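You operate a simulated robot arm through the tools that you are given. There is no shell and no other tool.

The job below is to be done with a simulated two-armed robot. You get a single attempt, and the scene is never put back.

## Task
Machine three's emergency stop was knocked in by mistake: free it and knit two pieces.
Fine: pull the red stop out, press RESET once, set the count with the UP and DOWN keys, press START and watch till DONE.

The check looks at the end state, three seconds after you hand in, the way a careful person would. Anything else that was tipped, shoved, dropped, spilled or broken makes it a failure.

## Robot
Two 7-joint arms with fingered hands on one trunk that stands fixed in place. Base frame: the origin is at the foot of the trunk, x ahead of it, y to its left, z up. Readings come in m, rad, newtons and seconds.
The left shoulder is at [0.07, 0.145, 1.137], the right one opposite. With the tool pointing down near the work surface each hand reaches from about 0.44 to 0.8 m from the base axis, measured 20 degrees to its own side. Payload 3.5 kg a hand.
The TCP of each hand is the grasp point between the finger pads, 0.025 m short of the fingertips. In the tool frame z runs along the fingers and y along their closing line. The gripper opens to 0.088 m. The gripper's body begins 0.029 m behind the TCP. The gripper is a hand of 4 fingers: y runs from the thumb to the fingers, the wrist lies at [-0.013, -0.097, -0.162] in the tool frame.
Orientation is that of the tool frame in the base frame, as a unit quaternion [w, x, y, z]. With the fingers straight down and the wrist toward the robot, the tool's x, y and z point along [0, 1, 0], [1, 0, 0] and [0, 0, -1] of the base frame.

## Interface
- The arms move only by the tool arm_command. It takes "left_steps", "right_steps" or both (then of equal length, played together; a hand with none holds still); each is text: rows parted by semicolons, each of 6 numbers parted by spaces: the shift along the base's x, y, z in m, then the turn, a rotation vector about the base's x, y, z in rad. In form: tx ty tz ax ay az; .... A call has 1 to 20 rows; each row is the pose to reach, as a shift and turn from the pose commanded when the call began. Each row takes 0.2 s and may step no farther than 0.05 m and 0.15 rad from the row before; otherwise, the whole call is refused. A pose out of reach is approached as far as the arm can. The call stops where the force on the tool passes 40 N (or 10 N more than at its start, if that is more) or the arm is blocked; 0.2 s more then pass. In this call time passes only in rows, and 0.2 s behind the last. The reply holds the time, the measured pose of the TCP, the force on the tool along the base axes, the opening and the grip force, in the units named above and with some noise, with the torque about the TCP (base axes, N m) and any sound that the robot's microphone picked up.
- Cameras (640 x 400 px; columns grow to the right, rows downward): "scene" is now at [0.1254, -0.0388, 1.4488]; the picture's right is [-0.46, -0.89, 0.00], its down [-0.57, 0.29, -0.77] and it looks along [0.68, -0.36, -0.64] (base axes); focal length 259 px, centre (320, 200). "left" rides on the left gripper at [-0.064, -0.083, -0.098] in its tool frame; the picture's right is [-0.62, -0.37, 0.69], its down [0.71, -0.63, 0.30] and it looks along [0.32, 0.68, 0.65] (tool axes); focal length 265 px, centre (320, 200). "right" rides on the right gripper at [0.064, -0.083, -0.098] in its tool frame; the picture's right is [-0.62, 0.37, -0.69], its down [-0.71, -0.63, 0.30] and it looks along [-0.32, 0.68, 0.65] (tool axes); focal length 265 px, centre (320, 200). There is no depth. A picture from a camera that has moved, and an enlarged one, comes with that camera's place and axes in the base frame and with its lens.
- capture(camera): a new picture of that camera. It takes no simulated time.
- raise_lower(by): slides the trunk up (or, below 0, down) by that many m; the arms and the scene camera ride with it, the base frame stays. It gives what a move gives, with no picture.
- finger_targets(index, middle, ring, thumb_bend, thumb_turn, hand): sets how far each is bent, from 0 (flat) to 1 (curled in); at 0.3 the hand is open as for a grip, at 0.7 the pads meet at the TCP. One left out holds its place. A second passes; each finger stops where it meets its share of the squeeze, and holds until it gets a number again. It is the only way to open and close the hand. It gives what a move gives, with no picture; readings hold the bend of each and the force on the fingers (four entries, about 0 where the hand has none), thumb and palm. thumb_turn goes from beside the hand (0) to across from the fingers (1), as for a grip.
- aim_head(pan, tilt): turns the head with the scene camera to pan (to the left, within 1.501 rad either way) and tilt (down, from -0.506 to 1.204), counted from straight ahead of the robot. It gives what a move gives.
- close_up(camera, box): a new picture of the part [left, top, right, bottom] of that camera's present view, enlarged. It takes no simulated time.
- sign_off(): hands the job in; it is judged then, once.

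Places have to be worked out from the pictures, the camera data and where the tool is seen. Open the grippers and draw the arms clear of the work before you hand the job in, unless the task says otherwise.

The tools are called as a command line: name --argument value ..., lists and objects as JSON in quotes. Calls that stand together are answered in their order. arm_command: Moves the arms, as the interface text tells. Its arguments: {"type":"object","properties":{"left_steps":{"type":"string"},"right_steps":{"type":"string"}},"required":[]} The other tools are called the same way: raise_lower (by) slides the trunk up or down; finger_targets (index, middle, ring, thumb_bend, thumb_turn, hand) moves the fingers one by one; aim_head (pan, tilt) turns the head that bears the scene camera; capture (camera) takes a picture; close_up (camera, box) takes an enlarged picture of a part of a camera's view; sign_off () hands the job in.

At the start:

```text
time_s: 0.0
left_tcp_pos: [0.4667, -0.0327, 1.2442]
left_orientation: [0.0, 0.707, 0.707, 0.0]
left_contact_force: [0.0, 0.0, 0.6]
left_wrist_torque: [0.0, 0.02, 0.04]
left_opening: 0.0875
left_gripper_force: 0.0
left_shape: jaw
left_bend: [0.3, 0.3, 0.3, 0.3, 0.98]
left_finger forces: [0.1, 0.0, 0.1, 0.0, 0.1, 0.0]
right_tcp_pos: [0.3758, -0.4331, 1.2427]
right_orientation: [0.0, 0.707, 0.707, -0.001]
right_contact_force: [0.3, 0.3, -0.6]
right_wrist_torque: [0.01, 0.03, 0.01]
right_opening: 0.088
right_gripper_force: 0.2
right_shape: jaw
right_bend: [0.3, 0.3, 0.3, 0.3, 0.98]
right_finger forces: [0.0, 0.0, 0.0, 0.1, 0.0, 0.0]
trunk travel left (down, up): [-0.7, 0.14]
head pan, tilt: [-0.478, 0.689]
```

scene: 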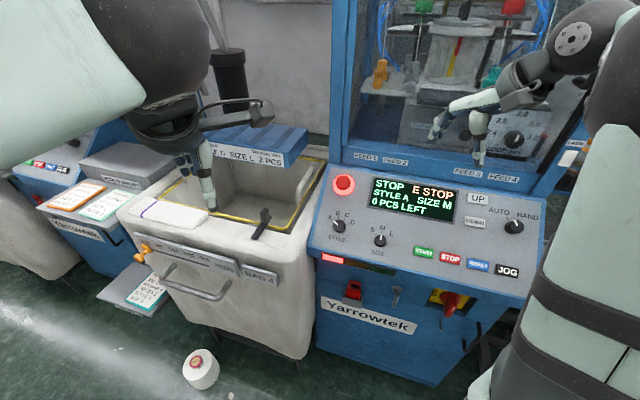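
right: 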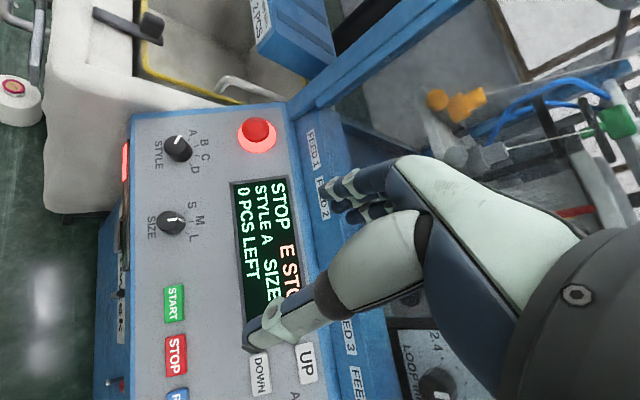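
left: 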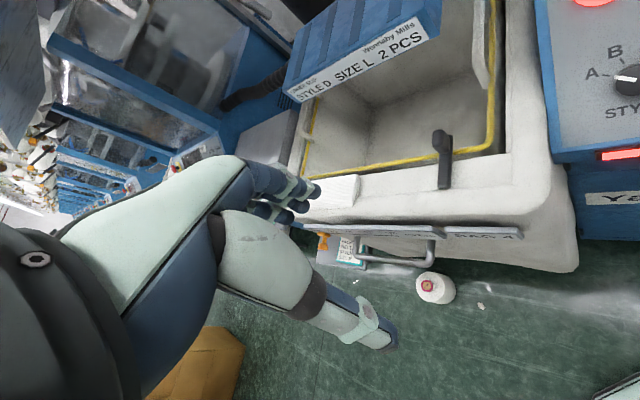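

I start by looking closely at the panel, the order label on the bin and the other signs before moving anything.

close_up --camera "scene" --box '[310, 150, 550, 300]'

close_up --camera "scene" --box '[120, 110, 320, 300]'

close_up --camera "left" --box '[260, 0, 540, 180]'

close_up --camera "right" --box '[90, 90, 350, 400]'

close_up --camera "scene" --box '[0, 120, 200, 320]'

```text
2.67 times, centred on (430, 225) of scene
camera zoom: at [0.1254, -0.0388, 1.4488], right [-0.46, -0.89, 0.0], down [-0.57, 0.29, -0.77], along [0.68, -0.36, -0.64], focal length 690 px, centre (27, 133)
```

zoom: 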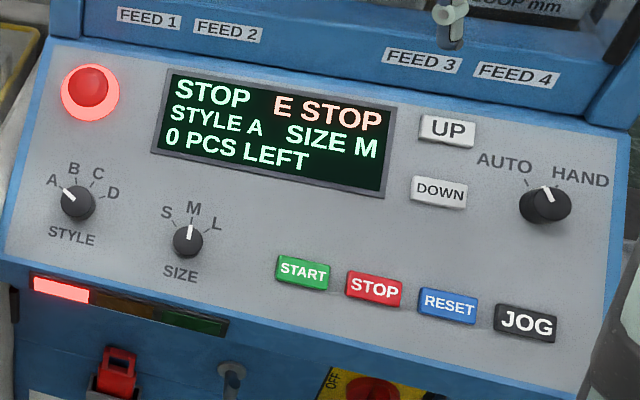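

```text
2.11 times, centred on (220, 205) of scene
camera zoom: at [0.1254, -0.0388, 1.4488], right [-0.46, -0.89, 0.0], down [-0.57, 0.29, -0.77], along [0.68, -0.36, -0.64], focal length 544 px, centre (530, 190)
```

zoom: 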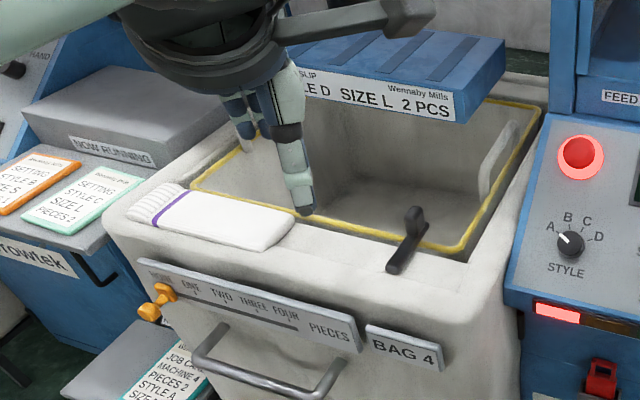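

```text
2.22 times, centred on (400, 90) of left
camera zoom: at [0.383, -0.0975, 1.3422], right [-0.37, -0.62, -0.69], down [-0.63, 0.71, -0.3], along [0.68, 0.32, -0.65], focal length 590 px, centre (142, 444)
```

zoom: 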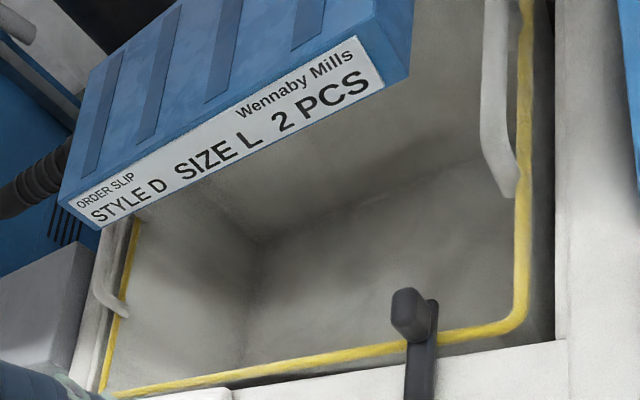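

```text
1.29 times, centred on (220, 245) of right
camera zoom: at [0.2937, -0.367, 1.343], right [0.37, -0.62, 0.69], down [-0.63, -0.71, -0.3], along [0.68, -0.32, -0.65], focal length 342 px, centre (449, 142)
```

zoom: 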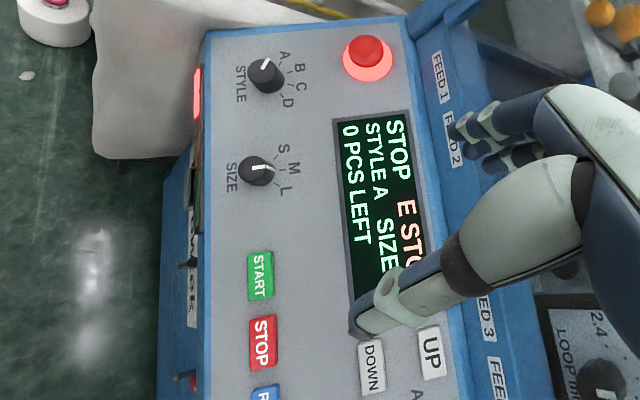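

```text
2.00 times, centred on (100, 220) of scene
camera zoom: at [0.1254, -0.0388, 1.4488], right [-0.46, -0.89, 0.0], down [-0.57, 0.29, -0.77], along [0.68, -0.36, -0.64], focal length 517 px, centre (760, 160)
```

zoom: 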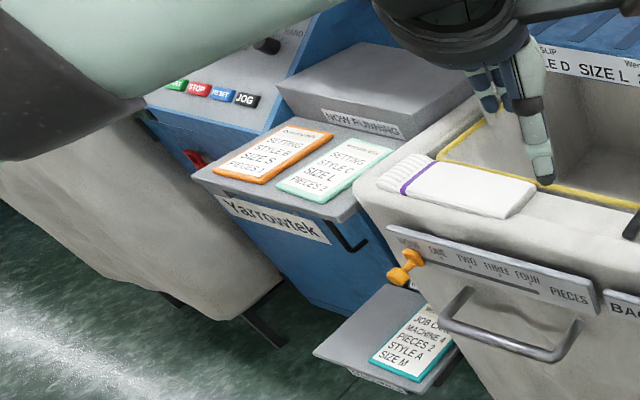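

The panel shows E STOP, style A, size M, 0 pieces left. There are several cards lying about, so I look at them more closely and look around for the machine's number.

close_up --camera "scene" --box '[30, 150, 140, 230]'

close_up --camera "scene" --box '[90, 230, 190, 320]'

close_up --camera "scene" --box '[310, 250, 480, 360]'

close_up --camera "scene" --box '[320, 0, 600, 190]'

close_up --camera "scene" --box '[400, 180, 560, 290]'

close_up --camera "right" --box '[120, 80, 340, 260]'

```text
5.00 times, centred on (85, 190) of scene
camera zoom: at [0.1254, -0.0388, 1.4488], right [-0.46, -0.89, 0.0], down [-0.57, 0.29, -0.77], along [0.68, -0.36, -0.64], focal length 1293 px, centre (1495, 250)
```

zoom: 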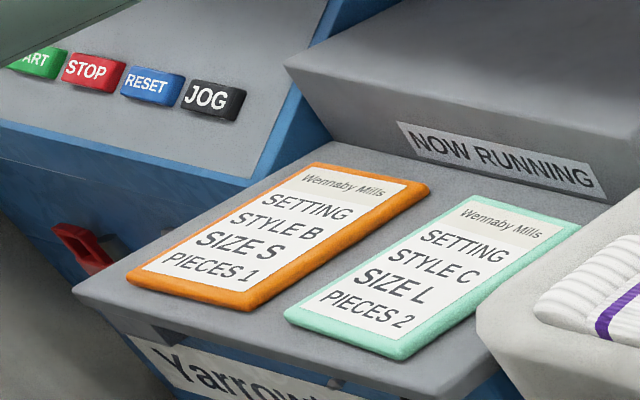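

```text
4.44 times, centred on (140, 275) of scene
camera zoom: at [0.1254, -0.0388, 1.4488], right [-0.46, -0.89, 0.0], down [-0.57, 0.29, -0.77], along [0.68, -0.36, -0.64], focal length 1149 px, centre (1120, -133)
```

zoom: 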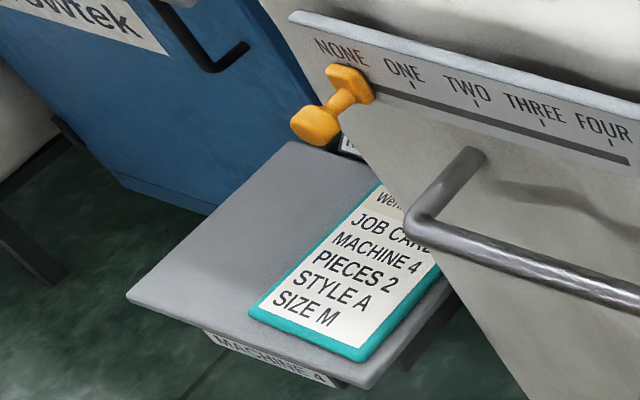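

```text
3.64 times, centred on (395, 305) of scene
camera zoom: at [0.1254, -0.0388, 1.4488], right [-0.46, -0.89, 0.0], down [-0.57, 0.29, -0.77], along [0.68, -0.36, -0.64], focal length 940 px, centre (47, -182)
```

zoom: 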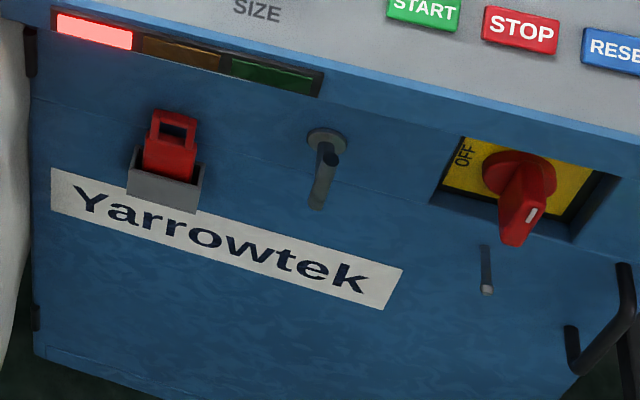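

```text
2.11 times, centred on (460, 95) of scene
camera zoom: at [0.1254, -0.0388, 1.4488], right [-0.46, -0.89, 0.0], down [-0.57, 0.29, -0.77], along [0.68, -0.36, -0.64], focal length 544 px, centre (25, 421)
```

zoom: 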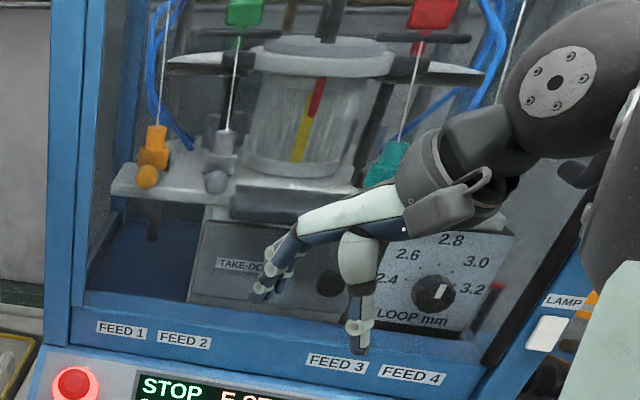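

```text
3.64 times, centred on (480, 235) of scene
camera zoom: at [0.1254, -0.0388, 1.4488], right [-0.46, -0.89, 0.0], down [-0.57, 0.29, -0.77], along [0.68, -0.36, -0.64], focal length 940 px, centre (-262, 73)
```

zoom: 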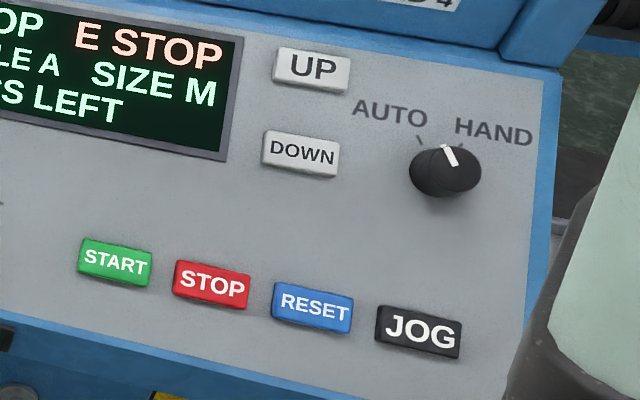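

```text
2.22 times, centred on (230, 170) of right
camera zoom: at [0.2937, -0.367, 1.343], right [0.37, -0.62, 0.69], down [-0.63, -0.71, -0.3], along [0.68, -0.32, -0.65], focal length 590 px, centre (520, 267)
```

zoom: 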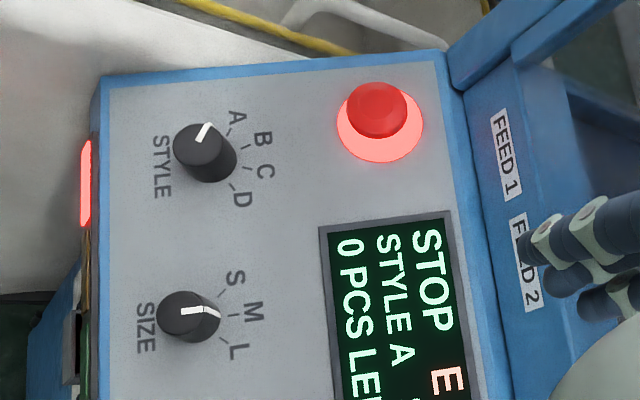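

I look around the room for machine numbers and for anything else relevant.

aim_head --pan -0.5 --tilt 0.0

capture --camera "scene"

aim_head --pan 0.6 --tilt 0.4

capture --camera "scene"

aim_head --pan -1.4 --tilt 0.5

capture --camera "scene"

aim_head --pan -0.1 --tilt 0.9

capture --camera "scene"

```text
time_s: 1.1
left_tcp_pos: [0.4671, -0.0328, 1.244]
left_orientation: [0.0, 0.707, 0.707, 0.0]
left_contact_force: [0.5, -0.5, -0.9]
left_wrist_torque: [0.02, -0.03, 0.01]
left_opening: 0.0877
left_gripper_force: 0.0
left_shape: jaw
left_bend: [0.3, 0.3, 0.3, 0.3, 0.98]
left_finger forces: [0.0, 0.0, 0.1, 0.1, 0.0, 0.1]
right_tcp_pos: [0.3768, -0.4329, 1.2437]
right_orientation: [-0.001, 0.707, 0.707, -0.001]
right_contact_force: [0.5, -0.1, -0.4]
right_wrist_torque: [-0.02, -0.03, 0.02]
right_opening: 0.0876
right_gripper_force: 0.0
right_shape: jaw
right_bend: [0.3, 0.3, 0.3, 0.3, 0.98]
right_finger forces: [0.0, 0.0, 0.0, 0.0, 0.1, 0.0]
trunk travel left (down, up): [-0.7, 0.14]
head pan, tilt: [-0.499, 0.0]
```

```text
taken
camera scene: at [0.1287, -0.0426, 1.5118], right [-0.48, -0.88, 0.0], down [0.0, 0.0, -1.0], along [0.88, -0.48, 0.0], focal length 259 px, centre (320, 200)
```

scene: 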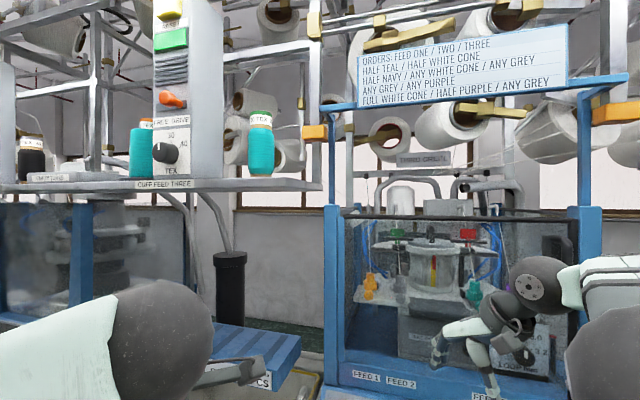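

```text
time_s: 2.4
left_tcp_pos: [0.4675, -0.033, 1.2435]
left_orientation: [0.0, 0.707, 0.707, 0.0]
left_contact_force: [0.0, 0.7, -0.3]
left_wrist_torque: [0.0, 0.01, -0.02]
left_opening: 0.0876
left_gripper_force: 0.1
left_shape: jaw
left_bend: [0.3, 0.3, 0.3, 0.3, 0.98]
left_finger forces: [0.0, 0.1, 0.0, 0.0, 0.0, 0.0]
right_tcp_pos: [0.3759, -0.432, 1.243]
right_orientation: [0.0, 0.707, 0.707, 0.0]
right_contact_force: [0.8, -0.4, 0.2]
right_wrist_torque: [-0.03, -0.01, -0.03]
right_opening: 0.0876
right_gripper_force: 0.0
right_shape: jaw
right_bend: [0.3, 0.3, 0.3, 0.3, 0.98]
right_finger forces: [0.0, 0.1, 0.0, 0.1, 0.1, 0.0]
trunk travel left (down, up): [-0.7, 0.14]
head pan, tilt: [0.6, 0.4]
```

```text
taken
camera scene: at [0.1261, 0.0528, 1.4749], right [0.56, -0.83, 0.0], down [-0.32, -0.22, -0.92], along [0.76, 0.52, -0.39], focal length 259 px, centre (320, 200)
```

scene: 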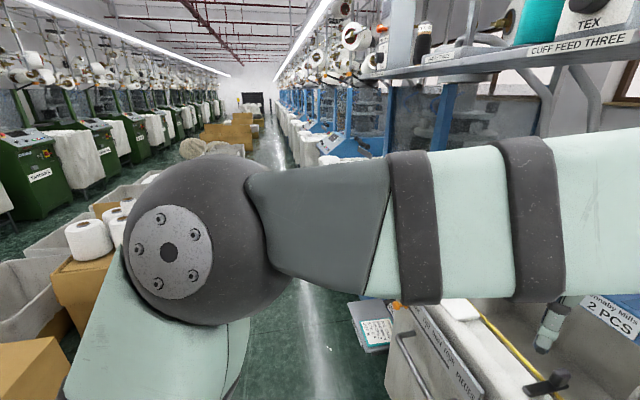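

```text
time_s: 4.3
left_tcp_pos: [0.4659, -0.0323, 1.244]
left_orientation: [0.0, 0.707, 0.707, 0.0]
left_contact_force: [-1.0, -1.1, -0.6]
left_wrist_torque: [-0.01, -0.01, 0.03]
left_opening: 0.0874
left_gripper_force: 0.0
left_shape: jaw
left_bend: [0.3, 0.3, 0.3, 0.3, 0.98]
left_finger forces: [0.0, 0.0, 0.1, 0.0, 0.1, 0.0]
right_tcp_pos: [0.3768, -0.4316, 1.2433]
right_orientation: [-0.001, 0.707, 0.707, -0.001]
right_contact_force: [0.1, -0.5, 0.3]
right_wrist_torque: [0.01, 0.02, -0.01]
right_opening: 0.0877
right_gripper_force: 0.1
right_shape: jaw
right_bend: [0.3, 0.3, 0.3, 0.3, 0.98]
right_finger forces: [0.0, 0.0, 0.0, 0.1, 0.0, 0.0]
trunk travel left (down, up): [-0.7, 0.14]
head pan, tilt: [-1.4, 0.499]
```

```text
taken
camera scene: at [0.0652, -0.0891, 1.4657], right [-0.99, -0.17, 0.0], down [-0.08, 0.47, -0.88], along [0.15, -0.86, -0.48], focal length 259 px, centre (320, 200)
```

scene: 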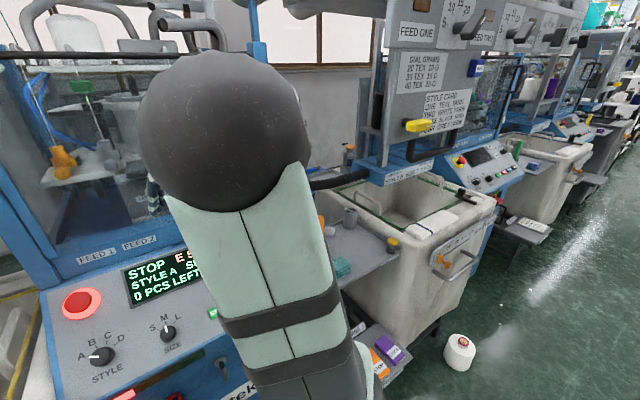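

```text
time_s: 5.8
left_tcp_pos: [0.4663, -0.0324, 1.243]
left_orientation: [0.0, 0.707, 0.707, 0.0]
left_contact_force: [0.1, 0.2, 0.2]
left_wrist_torque: [-0.02, -0.03, -0.01]
left_opening: 0.0875
left_gripper_force: 0.1
left_shape: jaw
left_bend: [0.3, 0.3, 0.3, 0.3, 0.98]
left_finger forces: [0.1, 0.1, 0.1, 0.0, 0.0, 0.1]
right_tcp_pos: [0.3758, -0.4323, 1.2434]
right_orientation: [-0.001, 0.707, 0.707, 0.0]
right_contact_force: [-0.5, -0.1, 0.4]
right_wrist_torque: [0.03, 0.03, 0.0]
right_opening: 0.0875
right_gripper_force: 0.0
right_shape: jaw
right_bend: [0.3, 0.3, 0.3, 0.3, 0.98]
right_finger forces: [0.0, 0.1, 0.1, 0.1, 0.0, 0.1]
trunk travel left (down, up): [-0.7, 0.14]
head pan, tilt: [-0.099, 0.901]
```

```text
taken
camera scene: at [0.1247, -0.0071, 1.4319], right [-0.1, -0.99, 0.0], down [-0.78, 0.08, -0.62], along [0.62, -0.06, -0.78], focal length 259 px, centre (320, 200)
```

scene: 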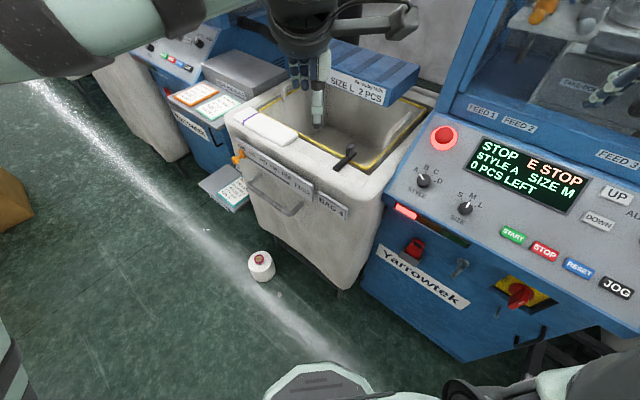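

I look closer at the signs on either side, especially for a machine number.

aim_head --pan -1.3 --tilt 0.5

close_up --camera "scene" --box '[320, 0, 520, 130]'

close_up --camera "scene" --box '[280, 120, 520, 300]'

close_up --camera "scene" --box '[300, 280, 460, 400]'

close_up --camera "scene" --box '[480, 0, 640, 240]'

aim_head --pan -0.4 --tilt -0.4

capture --camera "scene"

aim_head --pan 0.3 --tilt 0.0

capture --camera "scene"

```text
time_s: 7.2
left_tcp_pos: [0.4671, -0.033, 1.244]
left_orientation: [0.001, 0.707, 0.707, 0.0]
left_contact_force: [-0.1, -0.3, -0.9]
left_wrist_torque: [0.03, -0.03, -0.01]
left_opening: 0.0874
left_gripper_force: 0.1
left_shape: jaw
left_bend: [0.3, 0.3, 0.3, 0.3, 0.98]
left_finger forces: [0.1, 0.0, 0.0, 0.1, 0.0, 0.0]
right_tcp_pos: [0.3762, -0.4314, 1.2434]
right_orientation: [-0.001, 0.706, 0.708, -0.001]
right_contact_force: [0.8, 0.3, -0.9]
right_wrist_torque: [0.02, -0.05, -0.01]
right_opening: 0.0876
right_gripper_force: 0.1
right_shape: jaw
right_bend: [0.3, 0.3, 0.3, 0.3, 0.98]
right_finger forces: [0.1, 0.0, 0.1, 0.0, 0.1, 0.1]
trunk travel left (down, up): [-0.7, 0.14]
head pan, tilt: [-1.3, 0.499]
```

```text
3.08 times, centred on (420, 65) of scene
camera zoom: at [0.074, -0.0871, 1.4657], right [-0.96, -0.27, 0.0], down [-0.13, 0.46, -0.88], along [0.24, -0.85, -0.48], focal length 796 px, centre (12, 615)
```

zoom: 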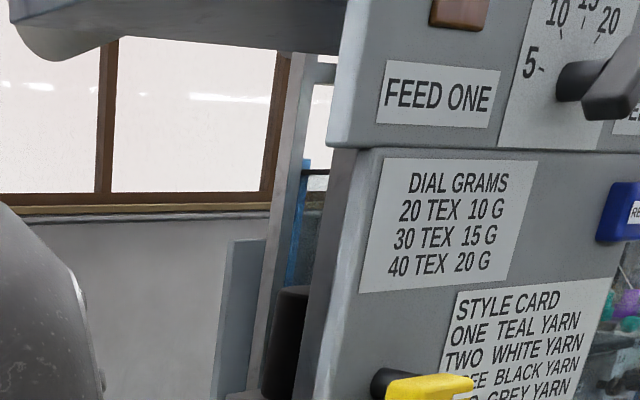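

```text
2.22 times, centred on (400, 210) of scene
camera zoom: at [0.074, -0.0871, 1.4657], right [-0.96, -0.27, 0.0], down [-0.13, 0.46, -0.88], along [0.24, -0.85, -0.48], focal length 575 px, centre (142, 178)
```

zoom: 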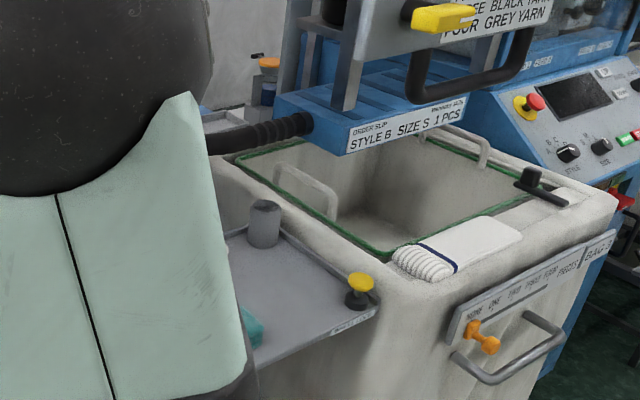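

```text
3.33 times, centred on (380, 340) of scene
camera zoom: at [0.074, -0.0871, 1.4657], right [-0.96, -0.27, 0.0], down [-0.13, 0.46, -0.88], along [0.24, -0.85, -0.48], focal length 862 px, centre (120, -267)
```

zoom: 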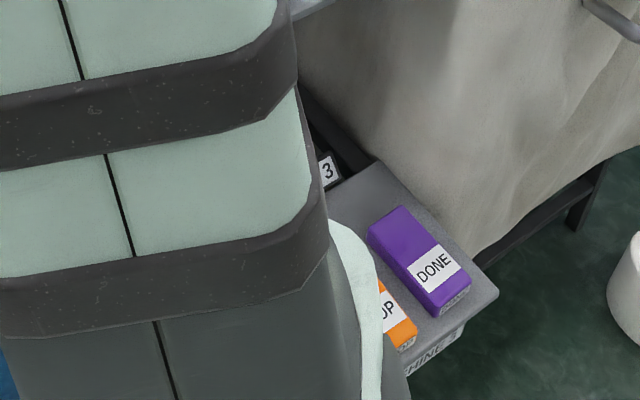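

```text
1.67 times, centred on (560, 120) of scene
camera zoom: at [0.074, -0.0871, 1.4657], right [-0.96, -0.27, 0.0], down [-0.13, 0.46, -0.88], along [0.24, -0.85, -0.48], focal length 431 px, centre (-80, 333)
```

zoom: 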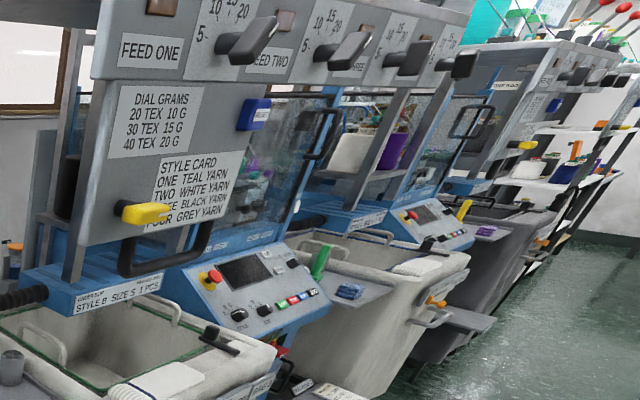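

```text
time_s: 8.4
left_tcp_pos: [0.4664, -0.0329, 1.243]
left_orientation: [0.001, 0.707, 0.707, 0.0]
left_contact_force: [0.3, 0.5, -0.4]
left_wrist_torque: [0.0, 0.01, 0.0]
left_opening: 0.0875
left_gripper_force: 0.1
left_shape: jaw
left_bend: [0.3, 0.3, 0.3, 0.3, 0.98]
left_finger forces: [0.0, 0.0, 0.0, 0.0, 0.1, 0.0]
right_tcp_pos: [0.3764, -0.4325, 1.243]
right_orientation: [-0.001, 0.707, 0.708, -0.001]
right_contact_force: [0.0, -0.3, 0.3]
right_wrist_torque: [0.0, -0.01, 0.0]
right_opening: 0.0878
right_gripper_force: 0.1
right_shape: jaw
right_bend: [0.3, 0.3, 0.3, 0.3, 0.98]
right_finger forces: [0.0, 0.0, 0.0, 0.0, 0.1, 0.0]
trunk travel left (down, up): [-0.7, 0.14]
head pan, tilt: [-0.4, -0.4]
```

```text
taken
camera scene: at [0.1171, -0.0281, 1.5449], right [-0.39, -0.92, 0.0], down [0.36, -0.15, -0.92], along [0.85, -0.36, 0.39], focal length 259 px, centre (320, 200)
```

scene: 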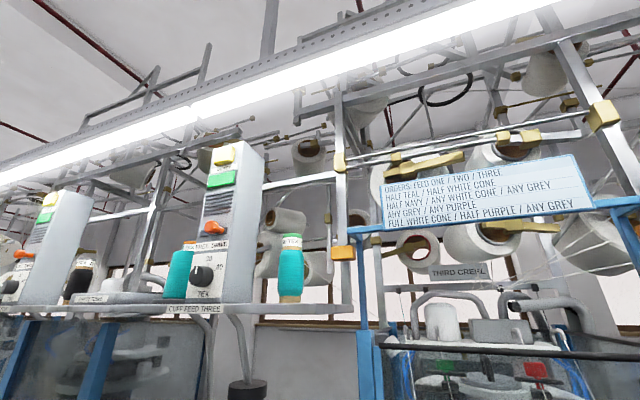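

```text
time_s: 9.5
left_tcp_pos: [0.4671, -0.0326, 1.2447]
left_orientation: [0.0, 0.707, 0.707, 0.0]
left_contact_force: [-0.2, 0.4, 0.2]
left_wrist_torque: [-0.01, 0.0, -0.01]
left_opening: 0.0876
left_gripper_force: 0.1
left_shape: jaw
left_bend: [0.3, 0.3, 0.3, 0.3, 0.98]
left_finger forces: [0.0, 0.1, 0.0, 0.0, 0.1, 0.0]
right_tcp_pos: [0.3766, -0.4313, 1.2449]
right_orientation: [-0.001, 0.707, 0.708, -0.001]
right_contact_force: [1.0, -0.6, -0.2]
right_wrist_torque: [0.0, 0.02, -0.05]
right_opening: 0.0877
right_gripper_force: 0.2
right_shape: jaw
right_bend: [0.3, 0.3, 0.3, 0.3, 0.98]
right_finger forces: [0.1, 0.0, 0.1, 0.0, 0.0, 0.1]
trunk travel left (down, up): [-0.7, 0.14]
head pan, tilt: [0.3, 0.0]
```

```text
taken
camera scene: at [0.1356, 0.027, 1.5119], right [0.3, -0.96, 0.0], down [0.0, 0.0, -1.0], along [0.96, 0.3, 0.0], focal length 259 px, centre (320, 200)
```

scene: 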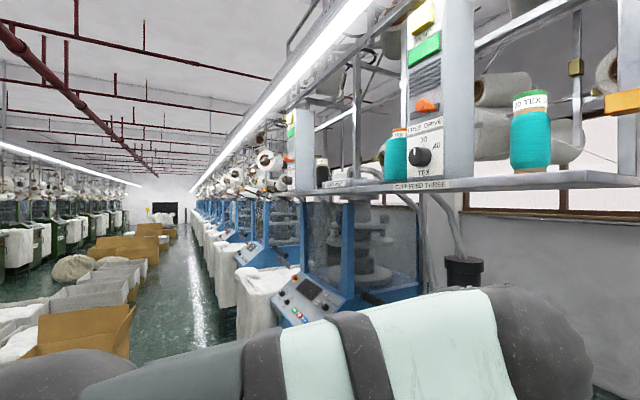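

The sign above this machine says "THIRD CREEL" and its display shows E STOP, so this is machine three. I aim the head at the panel and check the AUTO/HAND switch and the stop's shape.

aim_head --pan -0.8 --tilt 0.75

capture --camera "scene"

close_up --camera "scene" --box '[230, 120, 390, 220]'

close_up --camera "scene" --box '[300, 160, 460, 260]'

```text
time_s: 10.8
left_tcp_pos: [0.4676, -0.0333, 1.2441]
left_orientation: [0.0, 0.707, 0.707, -0.001]
left_contact_force: [0.5, 0.2, -0.1]
left_wrist_torque: [0.03, 0.04, -0.01]
left_opening: 0.0874
left_gripper_force: 0.1
left_shape: jaw
left_bend: [0.3, 0.3, 0.3, 0.3, 0.98]
left_finger forces: [0.1, 0.0, 0.1, 0.0, 0.0, 0.1]
right_tcp_pos: [0.3757, -0.4314, 1.2433]
right_orientation: [-0.001, 0.707, 0.708, 0.0]
right_contact_force: [-0.3, 0.3, 0.0]
right_wrist_torque: [-0.01, -0.03, 0.02]
right_opening: 0.0876
right_gripper_force: 0.0
right_shape: jaw
right_bend: [0.3, 0.3, 0.3, 0.3, 0.98]
right_finger forces: [0.0, 0.0, 0.0, 0.0, 0.0, 0.0]
trunk travel left (down, up): [-0.7, 0.14]
head pan, tilt: [-0.799, 0.75]
```

```text
taken
camera scene: at [0.1075, -0.0589, 1.4438], right [-0.72, -0.7, 0.0], down [-0.48, 0.49, -0.73], along [0.51, -0.52, -0.68], focal length 259 px, centre (320, 200)
```

scene: 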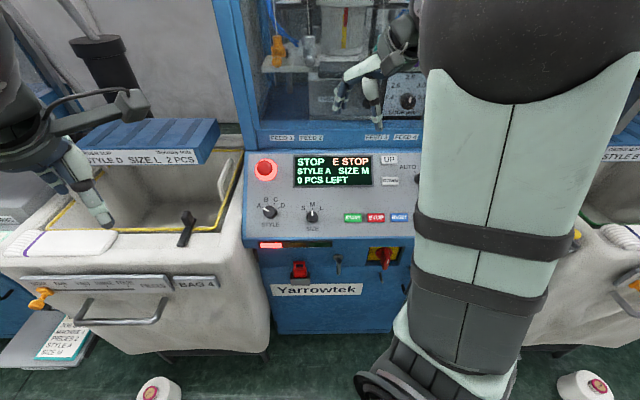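

```text
4.00 times, centred on (310, 170) of scene
camera zoom: at [0.1075, -0.0589, 1.4438], right [-0.72, -0.7, 0.0], down [-0.48, 0.49, -0.73], along [0.51, -0.52, -0.68], focal length 1034 px, centre (360, 320)
```

zoom: 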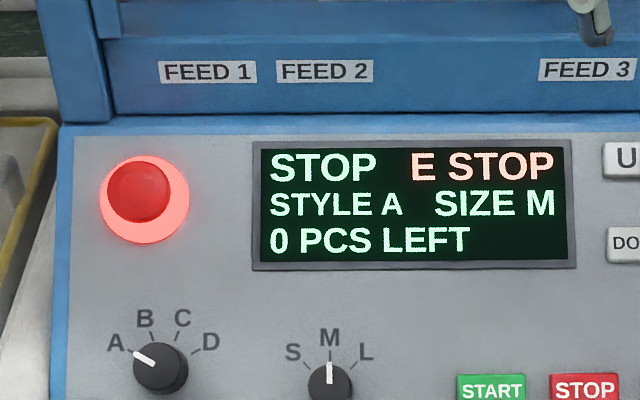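

```text
4.00 times, centred on (380, 210) of scene
camera zoom: at [0.1075, -0.0589, 1.4438], right [-0.72, -0.7, 0.0], down [-0.48, 0.49, -0.73], along [0.51, -0.52, -0.68], focal length 1034 px, centre (80, 160)
```

zoom: 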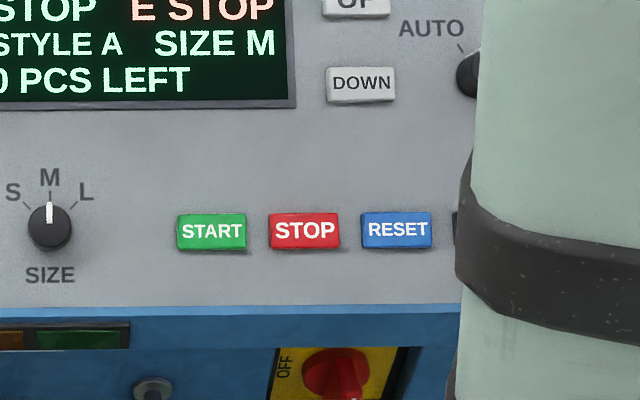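

The readings agree with a panel whose width runs along [-0.707, -0.707, 0] and which slopes about 36°. The stop's cap top is near [0.599, -0.359, 1.043], and RESET near [0.286, -0.545, 0.940]. I bring the right hand to a standoff above the stop, turned to face the panel squarely with its fingers on the left side.

arm_command --right_steps "0.0201 0.0170 -0.01 -0.0744 -0.0308 0.0949; 0.0403 0.034 -0.02 -0.1488 -0.0617 0.1897; 0.0604 0.051 -0.03 -0.2232 -0.0925 0.2846; 0.0805 0.068 -0.04 -0.2977 -0.1233 0.3795; 0.1006 0.085 -0.05 -0.3721 -0.1541 0.4743; 0.1208 0.102 -0.06 -0.4465 -0.185 0.5692; 0.1409 0.119 -0.07 -0.5209 -0.2158 0.664; 0.161 0.136 -0.08 -0.5953 -0.2466 0.7589"

capture --camera "right"

capture --camera "scene"

```text
time_s: 12.6
left_tcp_pos: [0.4685, -0.0326, 1.2435]
left_orientation: [0.0, 0.707, 0.708, 0.0]
left_contact_force: [-0.3, -1.4, 1.2]
left_wrist_torque: [0.01, 0.03, 0.01]
left_opening: 0.0876
left_gripper_force: 0.2
left_shape: jaw
left_bend: [0.3, 0.3, 0.3, 0.3, 0.98]
left_finger forces: [0.1, 0.0, 0.0, 0.1, 0.0, 0.0]
right_tcp_pos: [0.5385, -0.294, 1.1646]
right_orientation: [0.286, 0.362, 0.879, -0.12]
right_contact_force: [0.8, 0.3, 0.4]
right_wrist_torque: [-0.01, -0.02, 0.01]
right_opening: 0.0879
right_gripper_force: 0.0
right_shape: jaw
right_bend: [0.3, 0.3, 0.3, 0.3, 0.98]
right_finger forces: [0.0, 0.1, 0.0, 0.1, 0.1, 0.1]
trunk travel left (down, up): [-0.7, 0.14]
head pan, tilt: [-0.799, 0.75]
```

```text
taken
camera right: at [0.4025, -0.2757, 1.2071], right [0.33, 0.2, 0.92], down [0.09, -0.98, 0.18], along [0.94, 0.03, -0.34], focal length 265 px, centre (320, 200)
```

right: 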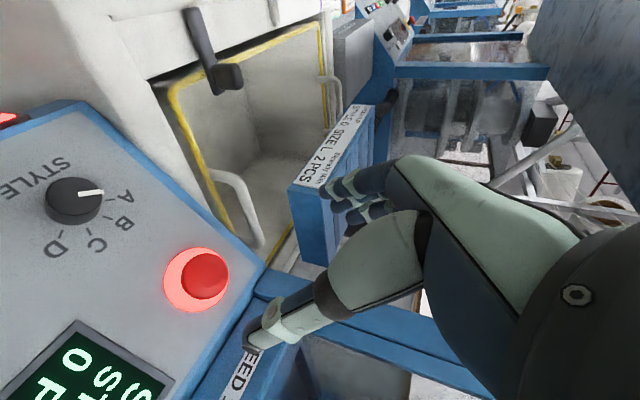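

```text
taken
camera scene: at [0.1086, -0.0585, 1.4437], right [-0.72, -0.7, 0.0], down [-0.48, 0.49, -0.73], along [0.51, -0.52, -0.68], focal length 259 px, centre (320, 200)
```

scene: 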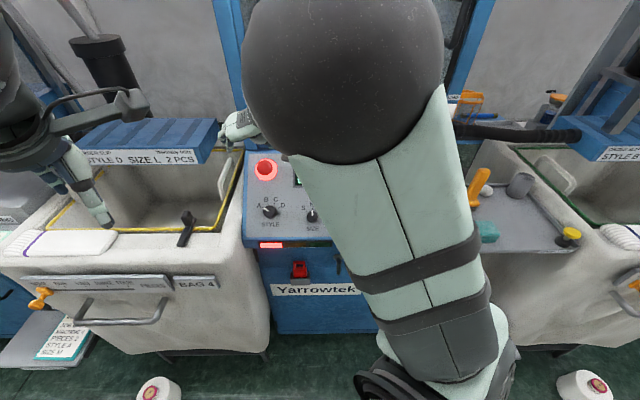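

The cap lies almost exactly on the hand's axis, about 0.148 m ahead along the panel normal. I advance 0.12 m so that the fingertips come level with the cap top, then check.

arm_command --right_steps "0.0125 -0.0125 -0.0243 0 0 0; 0.0249 -0.0249 -0.0485 0 0 0; 0.0374 -0.0374 -0.0728 0 0 0; 0.0499 -0.0499 -0.0971 0 0 0"

capture --camera "right"

capture --camera "scene"

capture --camera "left"

```text
time_s: 13.6
left_tcp_pos: [0.4679, -0.0335, 1.243]
left_orientation: [-0.001, 0.707, 0.707, 0.001]
left_contact_force: [0.7, 0.0, 0.4]
left_wrist_torque: [-0.01, 0.02, 0.04]
left_opening: 0.0875
left_gripper_force: 0.0
left_shape: jaw
left_bend: [0.3, 0.3, 0.3, 0.3, 0.98]
left_finger forces: [0.0, 0.0, 0.0, 0.0, 0.0, 0.0]
right_tcp_pos: [0.5907, -0.3483, 1.0642]
right_orientation: [0.285, 0.363, 0.879, -0.119]
right_contact_force: [0.4, 0.0, -0.4]
right_wrist_torque: [0.02, -0.01, 0.0]
right_opening: 0.0875
right_gripper_force: 0.0
right_shape: jaw
right_bend: [0.3, 0.3, 0.3, 0.3, 0.98]
right_finger forces: [0.0, 0.0, 0.0, 0.1, 0.0, 0.0]
trunk travel left (down, up): [-0.7, 0.14]
head pan, tilt: [-0.799, 0.75]
```

```text
taken
camera right: at [0.4542, -0.3283, 1.1072], right [0.33, 0.19, 0.92], down [0.09, -0.98, 0.17], along [0.94, 0.03, -0.34], focal length 265 px, centre (320, 200)
```

right: 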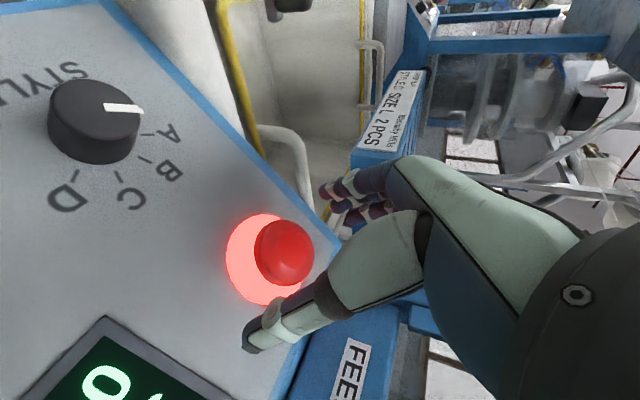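

```text
taken
camera scene: at [0.1092, -0.0605, 1.4436], right [-0.72, -0.7, 0.0], down [-0.48, 0.49, -0.73], along [0.51, -0.52, -0.68], focal length 259 px, centre (320, 200)
```

scene: 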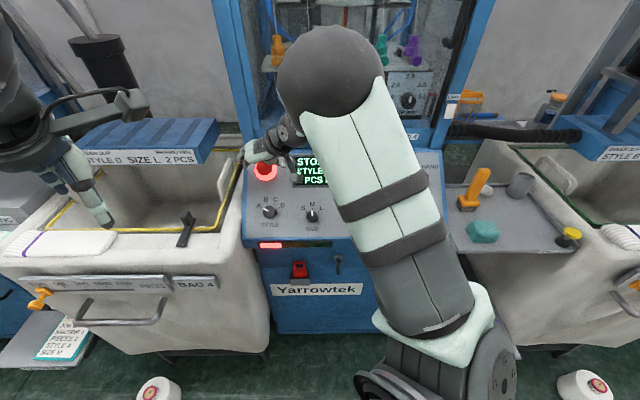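

```text
taken
camera left: at [0.3847, -0.099, 1.3416], right [-0.37, -0.62, -0.69], down [-0.63, 0.71, -0.3], along [0.68, 0.33, -0.65], focal length 265 px, centre (320, 200)
```

left: 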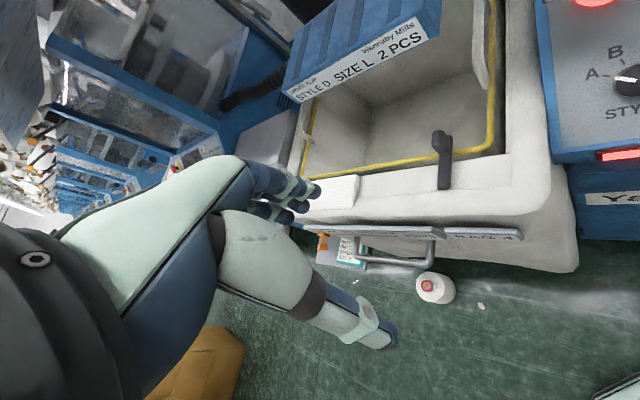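

The cap is centred between thumb and fingers, about 0.035 m past the TCP, with the collar at about 0.058 m. I advance 0.026 m more so the pads straddle the cap without the tips touching the panel.

arm_command --right_steps "0.0054 -0.0054 -0.0105 0 0 0; 0.0108 -0.0108 -0.021 0 0 0"

capture --camera "right"

close_up --camera "scene" --box '[220, 100, 380, 220]'

```text
time_s: 14.2
left_tcp_pos: [0.4679, -0.0335, 1.2448]
left_orientation: [0.001, 0.707, 0.707, -0.001]
left_contact_force: [-0.6, -0.4, -0.2]
left_wrist_torque: [0.0, 0.0, -0.02]
left_opening: 0.0875
left_gripper_force: 0.0
left_shape: jaw
left_bend: [0.3, 0.3, 0.3, 0.3, 0.98]
left_finger forces: [0.1, 0.0, 0.0, 0.0, 0.0, 0.0]
right_tcp_pos: [0.5995, -0.357, 1.0447]
right_orientation: [0.285, 0.364, 0.879, -0.118]
right_contact_force: [0.2, -0.1, -0.3]
right_wrist_torque: [0.01, 0.02, 0.0]
right_opening: 0.0875
right_gripper_force: 0.1
right_shape: jaw
right_bend: [0.3, 0.3, 0.3, 0.3, 0.98]
right_finger forces: [0.0, 0.0, 0.0, 0.1, 0.0, 0.0]
trunk travel left (down, up): [-0.7, 0.14]
head pan, tilt: [-0.799, 0.75]
```

```text
taken
camera right: at [0.4633, -0.3379, 1.0867], right [0.33, 0.19, 0.92], down [0.09, -0.98, 0.17], along [0.94, 0.03, -0.34], focal length 265 px, centre (320, 200)
```

right: 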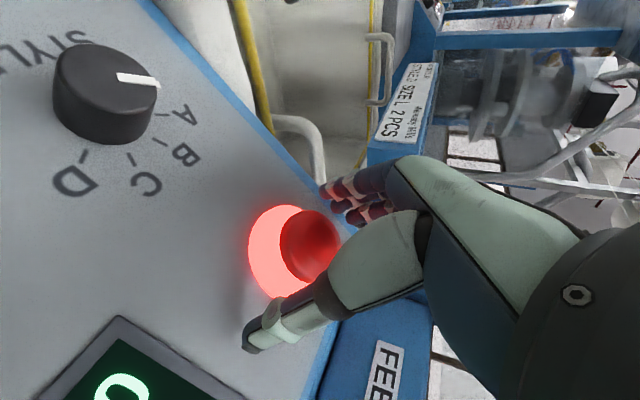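

```text
3.33 times, centred on (300, 160) of scene
camera zoom: at [0.1087, -0.06, 1.4436], right [-0.72, -0.7, 0.0], down [-0.48, 0.49, -0.73], along [0.51, -0.52, -0.68], focal length 862 px, centre (387, 333)
```

zoom: 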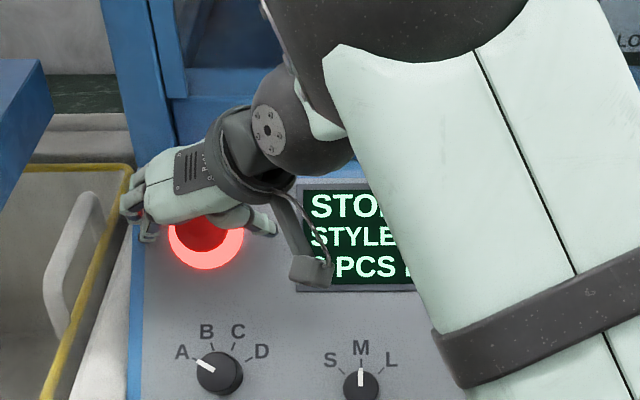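

Cap is centred between the pads with about 8 mm clearance to the collar. I close the fingers around it.

finger_targets --hand "right" --index 0.7 --middle 0.7 --ring 0.7 --thumb_bend 0.7

capture --camera "right"

close_up --camera "scene" --box '[220, 100, 380, 220]'

```text
time_s: 15.2
left_tcp_pos: [0.4692, -0.0294, 1.2425]
left_orientation: [0.0, 0.707, 0.707, -0.002]
left_contact_force: [0.1, -0.3, 0.7]
left_wrist_torque: [-0.01, -0.02, -0.01]
left_opening: 0.0876
left_gripper_force: 0.1
left_shape: jaw
left_bend: [0.3, 0.3, 0.3, 0.3, 0.98]
left_finger forces: [0.1, 0.0, 0.0, 0.0, 0.0, 0.1]
right_tcp_pos: [0.6017, -0.3532, 1.0449]
right_orientation: [0.286, 0.363, 0.879, -0.119]
right_contact_force: [11.7, 11.9, 1.7]
right_wrist_torque: [0.11, -0.09, 0.32]
right_opening: 0.031
right_gripper_force: 15.9
right_shape: fingers
right_bend: [0.55, 0.59, 0.65, 0.58, 0.97]
right_finger forces: [10.1, 9.3, 3.9, 0.1, 8.9, 0.0]
trunk travel left (down, up): [-0.7, 0.14]
head pan, tilt: [-0.799, 0.75]
```

```text
taken
camera right: at [0.4649, -0.3338, 1.0877], right [0.33, 0.2, 0.92], down [0.09, -0.98, 0.18], along [0.94, 0.03, -0.34], focal length 265 px, centre (320, 200)
```

right: 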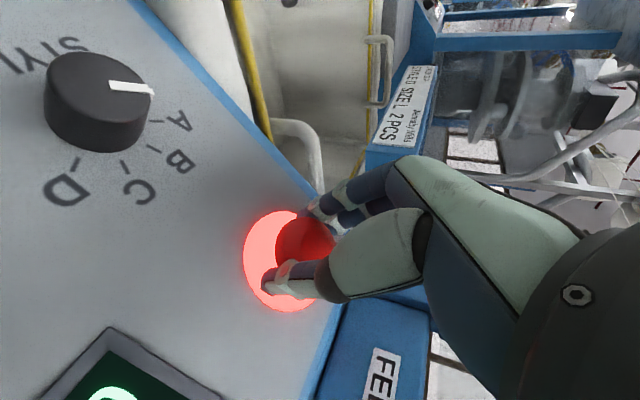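

```text
3.33 times, centred on (300, 160) of scene
camera zoom: at [0.1109, -0.0549, 1.4437], right [-0.72, -0.7, 0.0], down [-0.48, 0.49, -0.73], along [0.51, -0.53, -0.68], focal length 862 px, centre (387, 333)
```

zoom: 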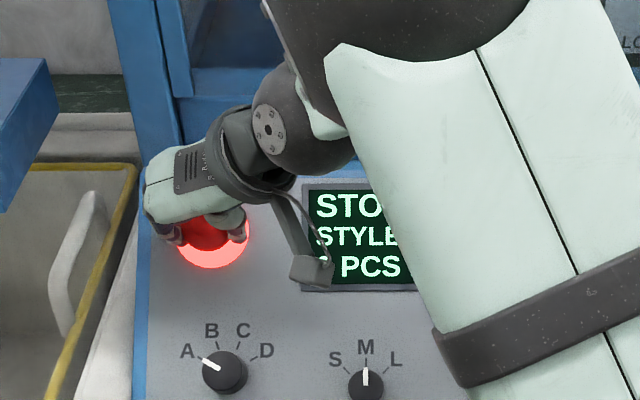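

The grip holds the cap, with about 16 N squeeze and some net sideways load along the closing line. I pull straight out along the panel normal in small steps.

arm_command --right_steps "-0.0017 0.0017 0.0032 0 0 0; -0.0033 0.0033 0.0065 0 0 0; -0.005 0.005 0.0097 0 0 0; -0.0067 0.0067 0.0129 0 0 0"

capture --camera "right"

close_up --camera "scene" --box '[220, 100, 380, 220]'

```text
time_s: 16.2
left_tcp_pos: [0.4741, -0.0334, 1.2392]
left_orientation: [-0.003, 0.707, 0.707, -0.003]
left_contact_force: [0.0, -0.3, -1.3]
left_wrist_torque: [0.01, 0.0, 0.0]
left_opening: 0.0876
left_gripper_force: 0.1
left_shape: jaw
left_bend: [0.3, 0.3, 0.3, 0.3, 0.98]
left_finger forces: [0.0, 0.0, 0.1, 0.0, 0.0, 0.1]
right_tcp_pos: [0.5956, -0.3496, 1.0522]
right_orientation: [0.281, 0.364, 0.88, -0.119]
right_contact_force: [16.9, 6.7, -17.9]
right_wrist_torque: [0.12, 0.05, 0.29]
right_opening: 0.0308
right_gripper_force: 16.3
right_shape: fingers
right_bend: [0.54, 0.58, 0.65, 0.59, 0.96]
right_finger forces: [11.7, 10.2, 3.2, 0.0, 7.6, 0.0]
trunk travel left (down, up): [-0.7, 0.14]
head pan, tilt: [-0.799, 0.75]
```

```text
taken
camera right: at [0.4608, -0.3313, 1.0976], right [0.34, 0.19, 0.92], down [0.09, -0.98, 0.17], along [0.94, 0.03, -0.35], focal length 265 px, centre (320, 200)
```

right: 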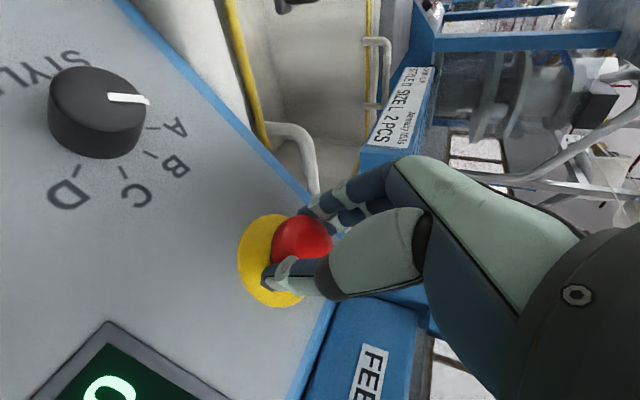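

```text
3.33 times, centred on (300, 160) of scene
camera zoom: at [0.116, -0.0594, 1.4429], right [-0.72, -0.7, 0.0], down [-0.48, 0.49, -0.73], along [0.51, -0.52, -0.69], focal length 862 px, centre (387, 333)
```

zoom: 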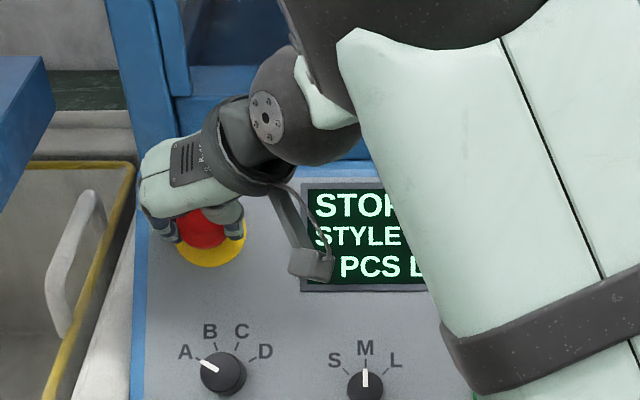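

The collar's red light has gone out and shows yellow now, so the stop has come free; there is still 19 N of pull on it. I pull a few millimetres more to make sure it is at its outer end.

arm_command --right_steps "-0.0008 0.0008 0.0016 0 0 0; -0.0017 0.0017 0.0032 0 0 0"

close_up --camera "scene" --box '[220, 100, 380, 220]'

```text
time_s: 16.8
left_tcp_pos: [0.4725, -0.0338, 1.2407]
left_orientation: [-0.002, 0.707, 0.707, -0.002]
left_contact_force: [-0.6, 0.7, 0.3]
left_wrist_torque: [-0.02, -0.02, 0.02]
left_opening: 0.0876
left_gripper_force: 0.0
left_shape: jaw
left_bend: [0.3, 0.3, 0.3, 0.3, 0.98]
left_finger forces: [0.0, 0.0, 0.0, 0.0, 0.0, 0.0]
right_tcp_pos: [0.5962, -0.3499, 1.0586]
right_orientation: [0.284, 0.364, 0.879, -0.12]
right_contact_force: [17.0, 2.3, -17.0]
right_wrist_torque: [0.06, -0.03, 0.11]
right_opening: 0.0318
right_gripper_force: 15.5
right_shape: fingers
right_bend: [0.53, 0.58, 0.68, 0.59, 0.96]
right_finger forces: [11.7, 9.1, 1.9, 0.0, 8.0, 0.1]
trunk travel left (down, up): [-0.7, 0.14]
head pan, tilt: [-0.799, 0.75]
```

```text
3.33 times, centred on (300, 160) of scene
camera zoom: at [0.1149, -0.0598, 1.4431], right [-0.72, -0.7, 0.0], down [-0.48, 0.49, -0.73], along [0.51, -0.52, -0.69], focal length 862 px, centre (387, 333)
```

zoom: 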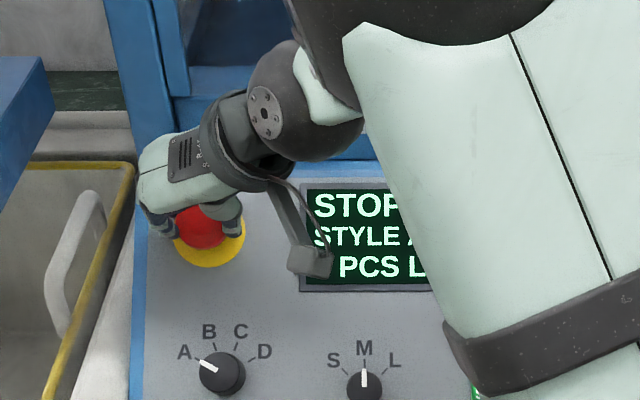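

The force no longer rises as I pull further, so the fingers are just slipping over a fully extended cap. I open the hand.

finger_targets --hand "right" --index 0.3 --middle 0.3 --ring 0.3 --thumb_bend 0.3

capture --camera "right"

```text
time_s: 17.8
left_tcp_pos: [0.4655, -0.0339, 1.2437]
left_orientation: [0.0, 0.707, 0.707, 0.001]
left_contact_force: [-1.0, -1.2, -0.5]
left_wrist_torque: [0.01, -0.04, 0.01]
left_opening: 0.0877
left_gripper_force: 0.1
left_shape: jaw
left_bend: [0.3, 0.3, 0.3, 0.3, 0.98]
left_finger forces: [0.0, 0.0, 0.0, 0.0, 0.0, 0.1]
right_tcp_pos: [0.5893, -0.3491, 1.0619]
right_orientation: [0.286, 0.363, 0.879, -0.119]
right_contact_force: [-1.5, 0.0, -0.5]
right_wrist_torque: [-0.01, -0.01, -0.03]
right_opening: 0.0843
right_gripper_force: 0.0
right_shape: fingers
right_bend: [0.3, 0.3, 0.3, 0.3, 0.97]
right_finger forces: [0.0, 0.1, 0.0, 0.0, 0.0, 0.1]
trunk travel left (down, up): [-0.7, 0.14]
head pan, tilt: [-0.799, 0.75]
```

```text
taken
camera right: at [0.4528, -0.329, 1.1051], right [0.33, 0.19, 0.92], down [0.09, -0.98, 0.17], along [0.94, 0.03, -0.34], focal length 265 px, centre (320, 200)
```

right: 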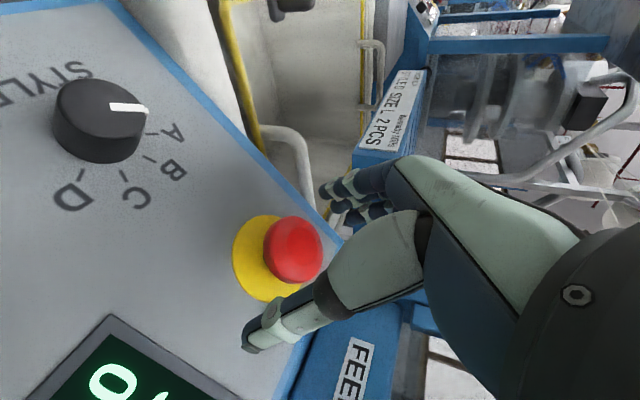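

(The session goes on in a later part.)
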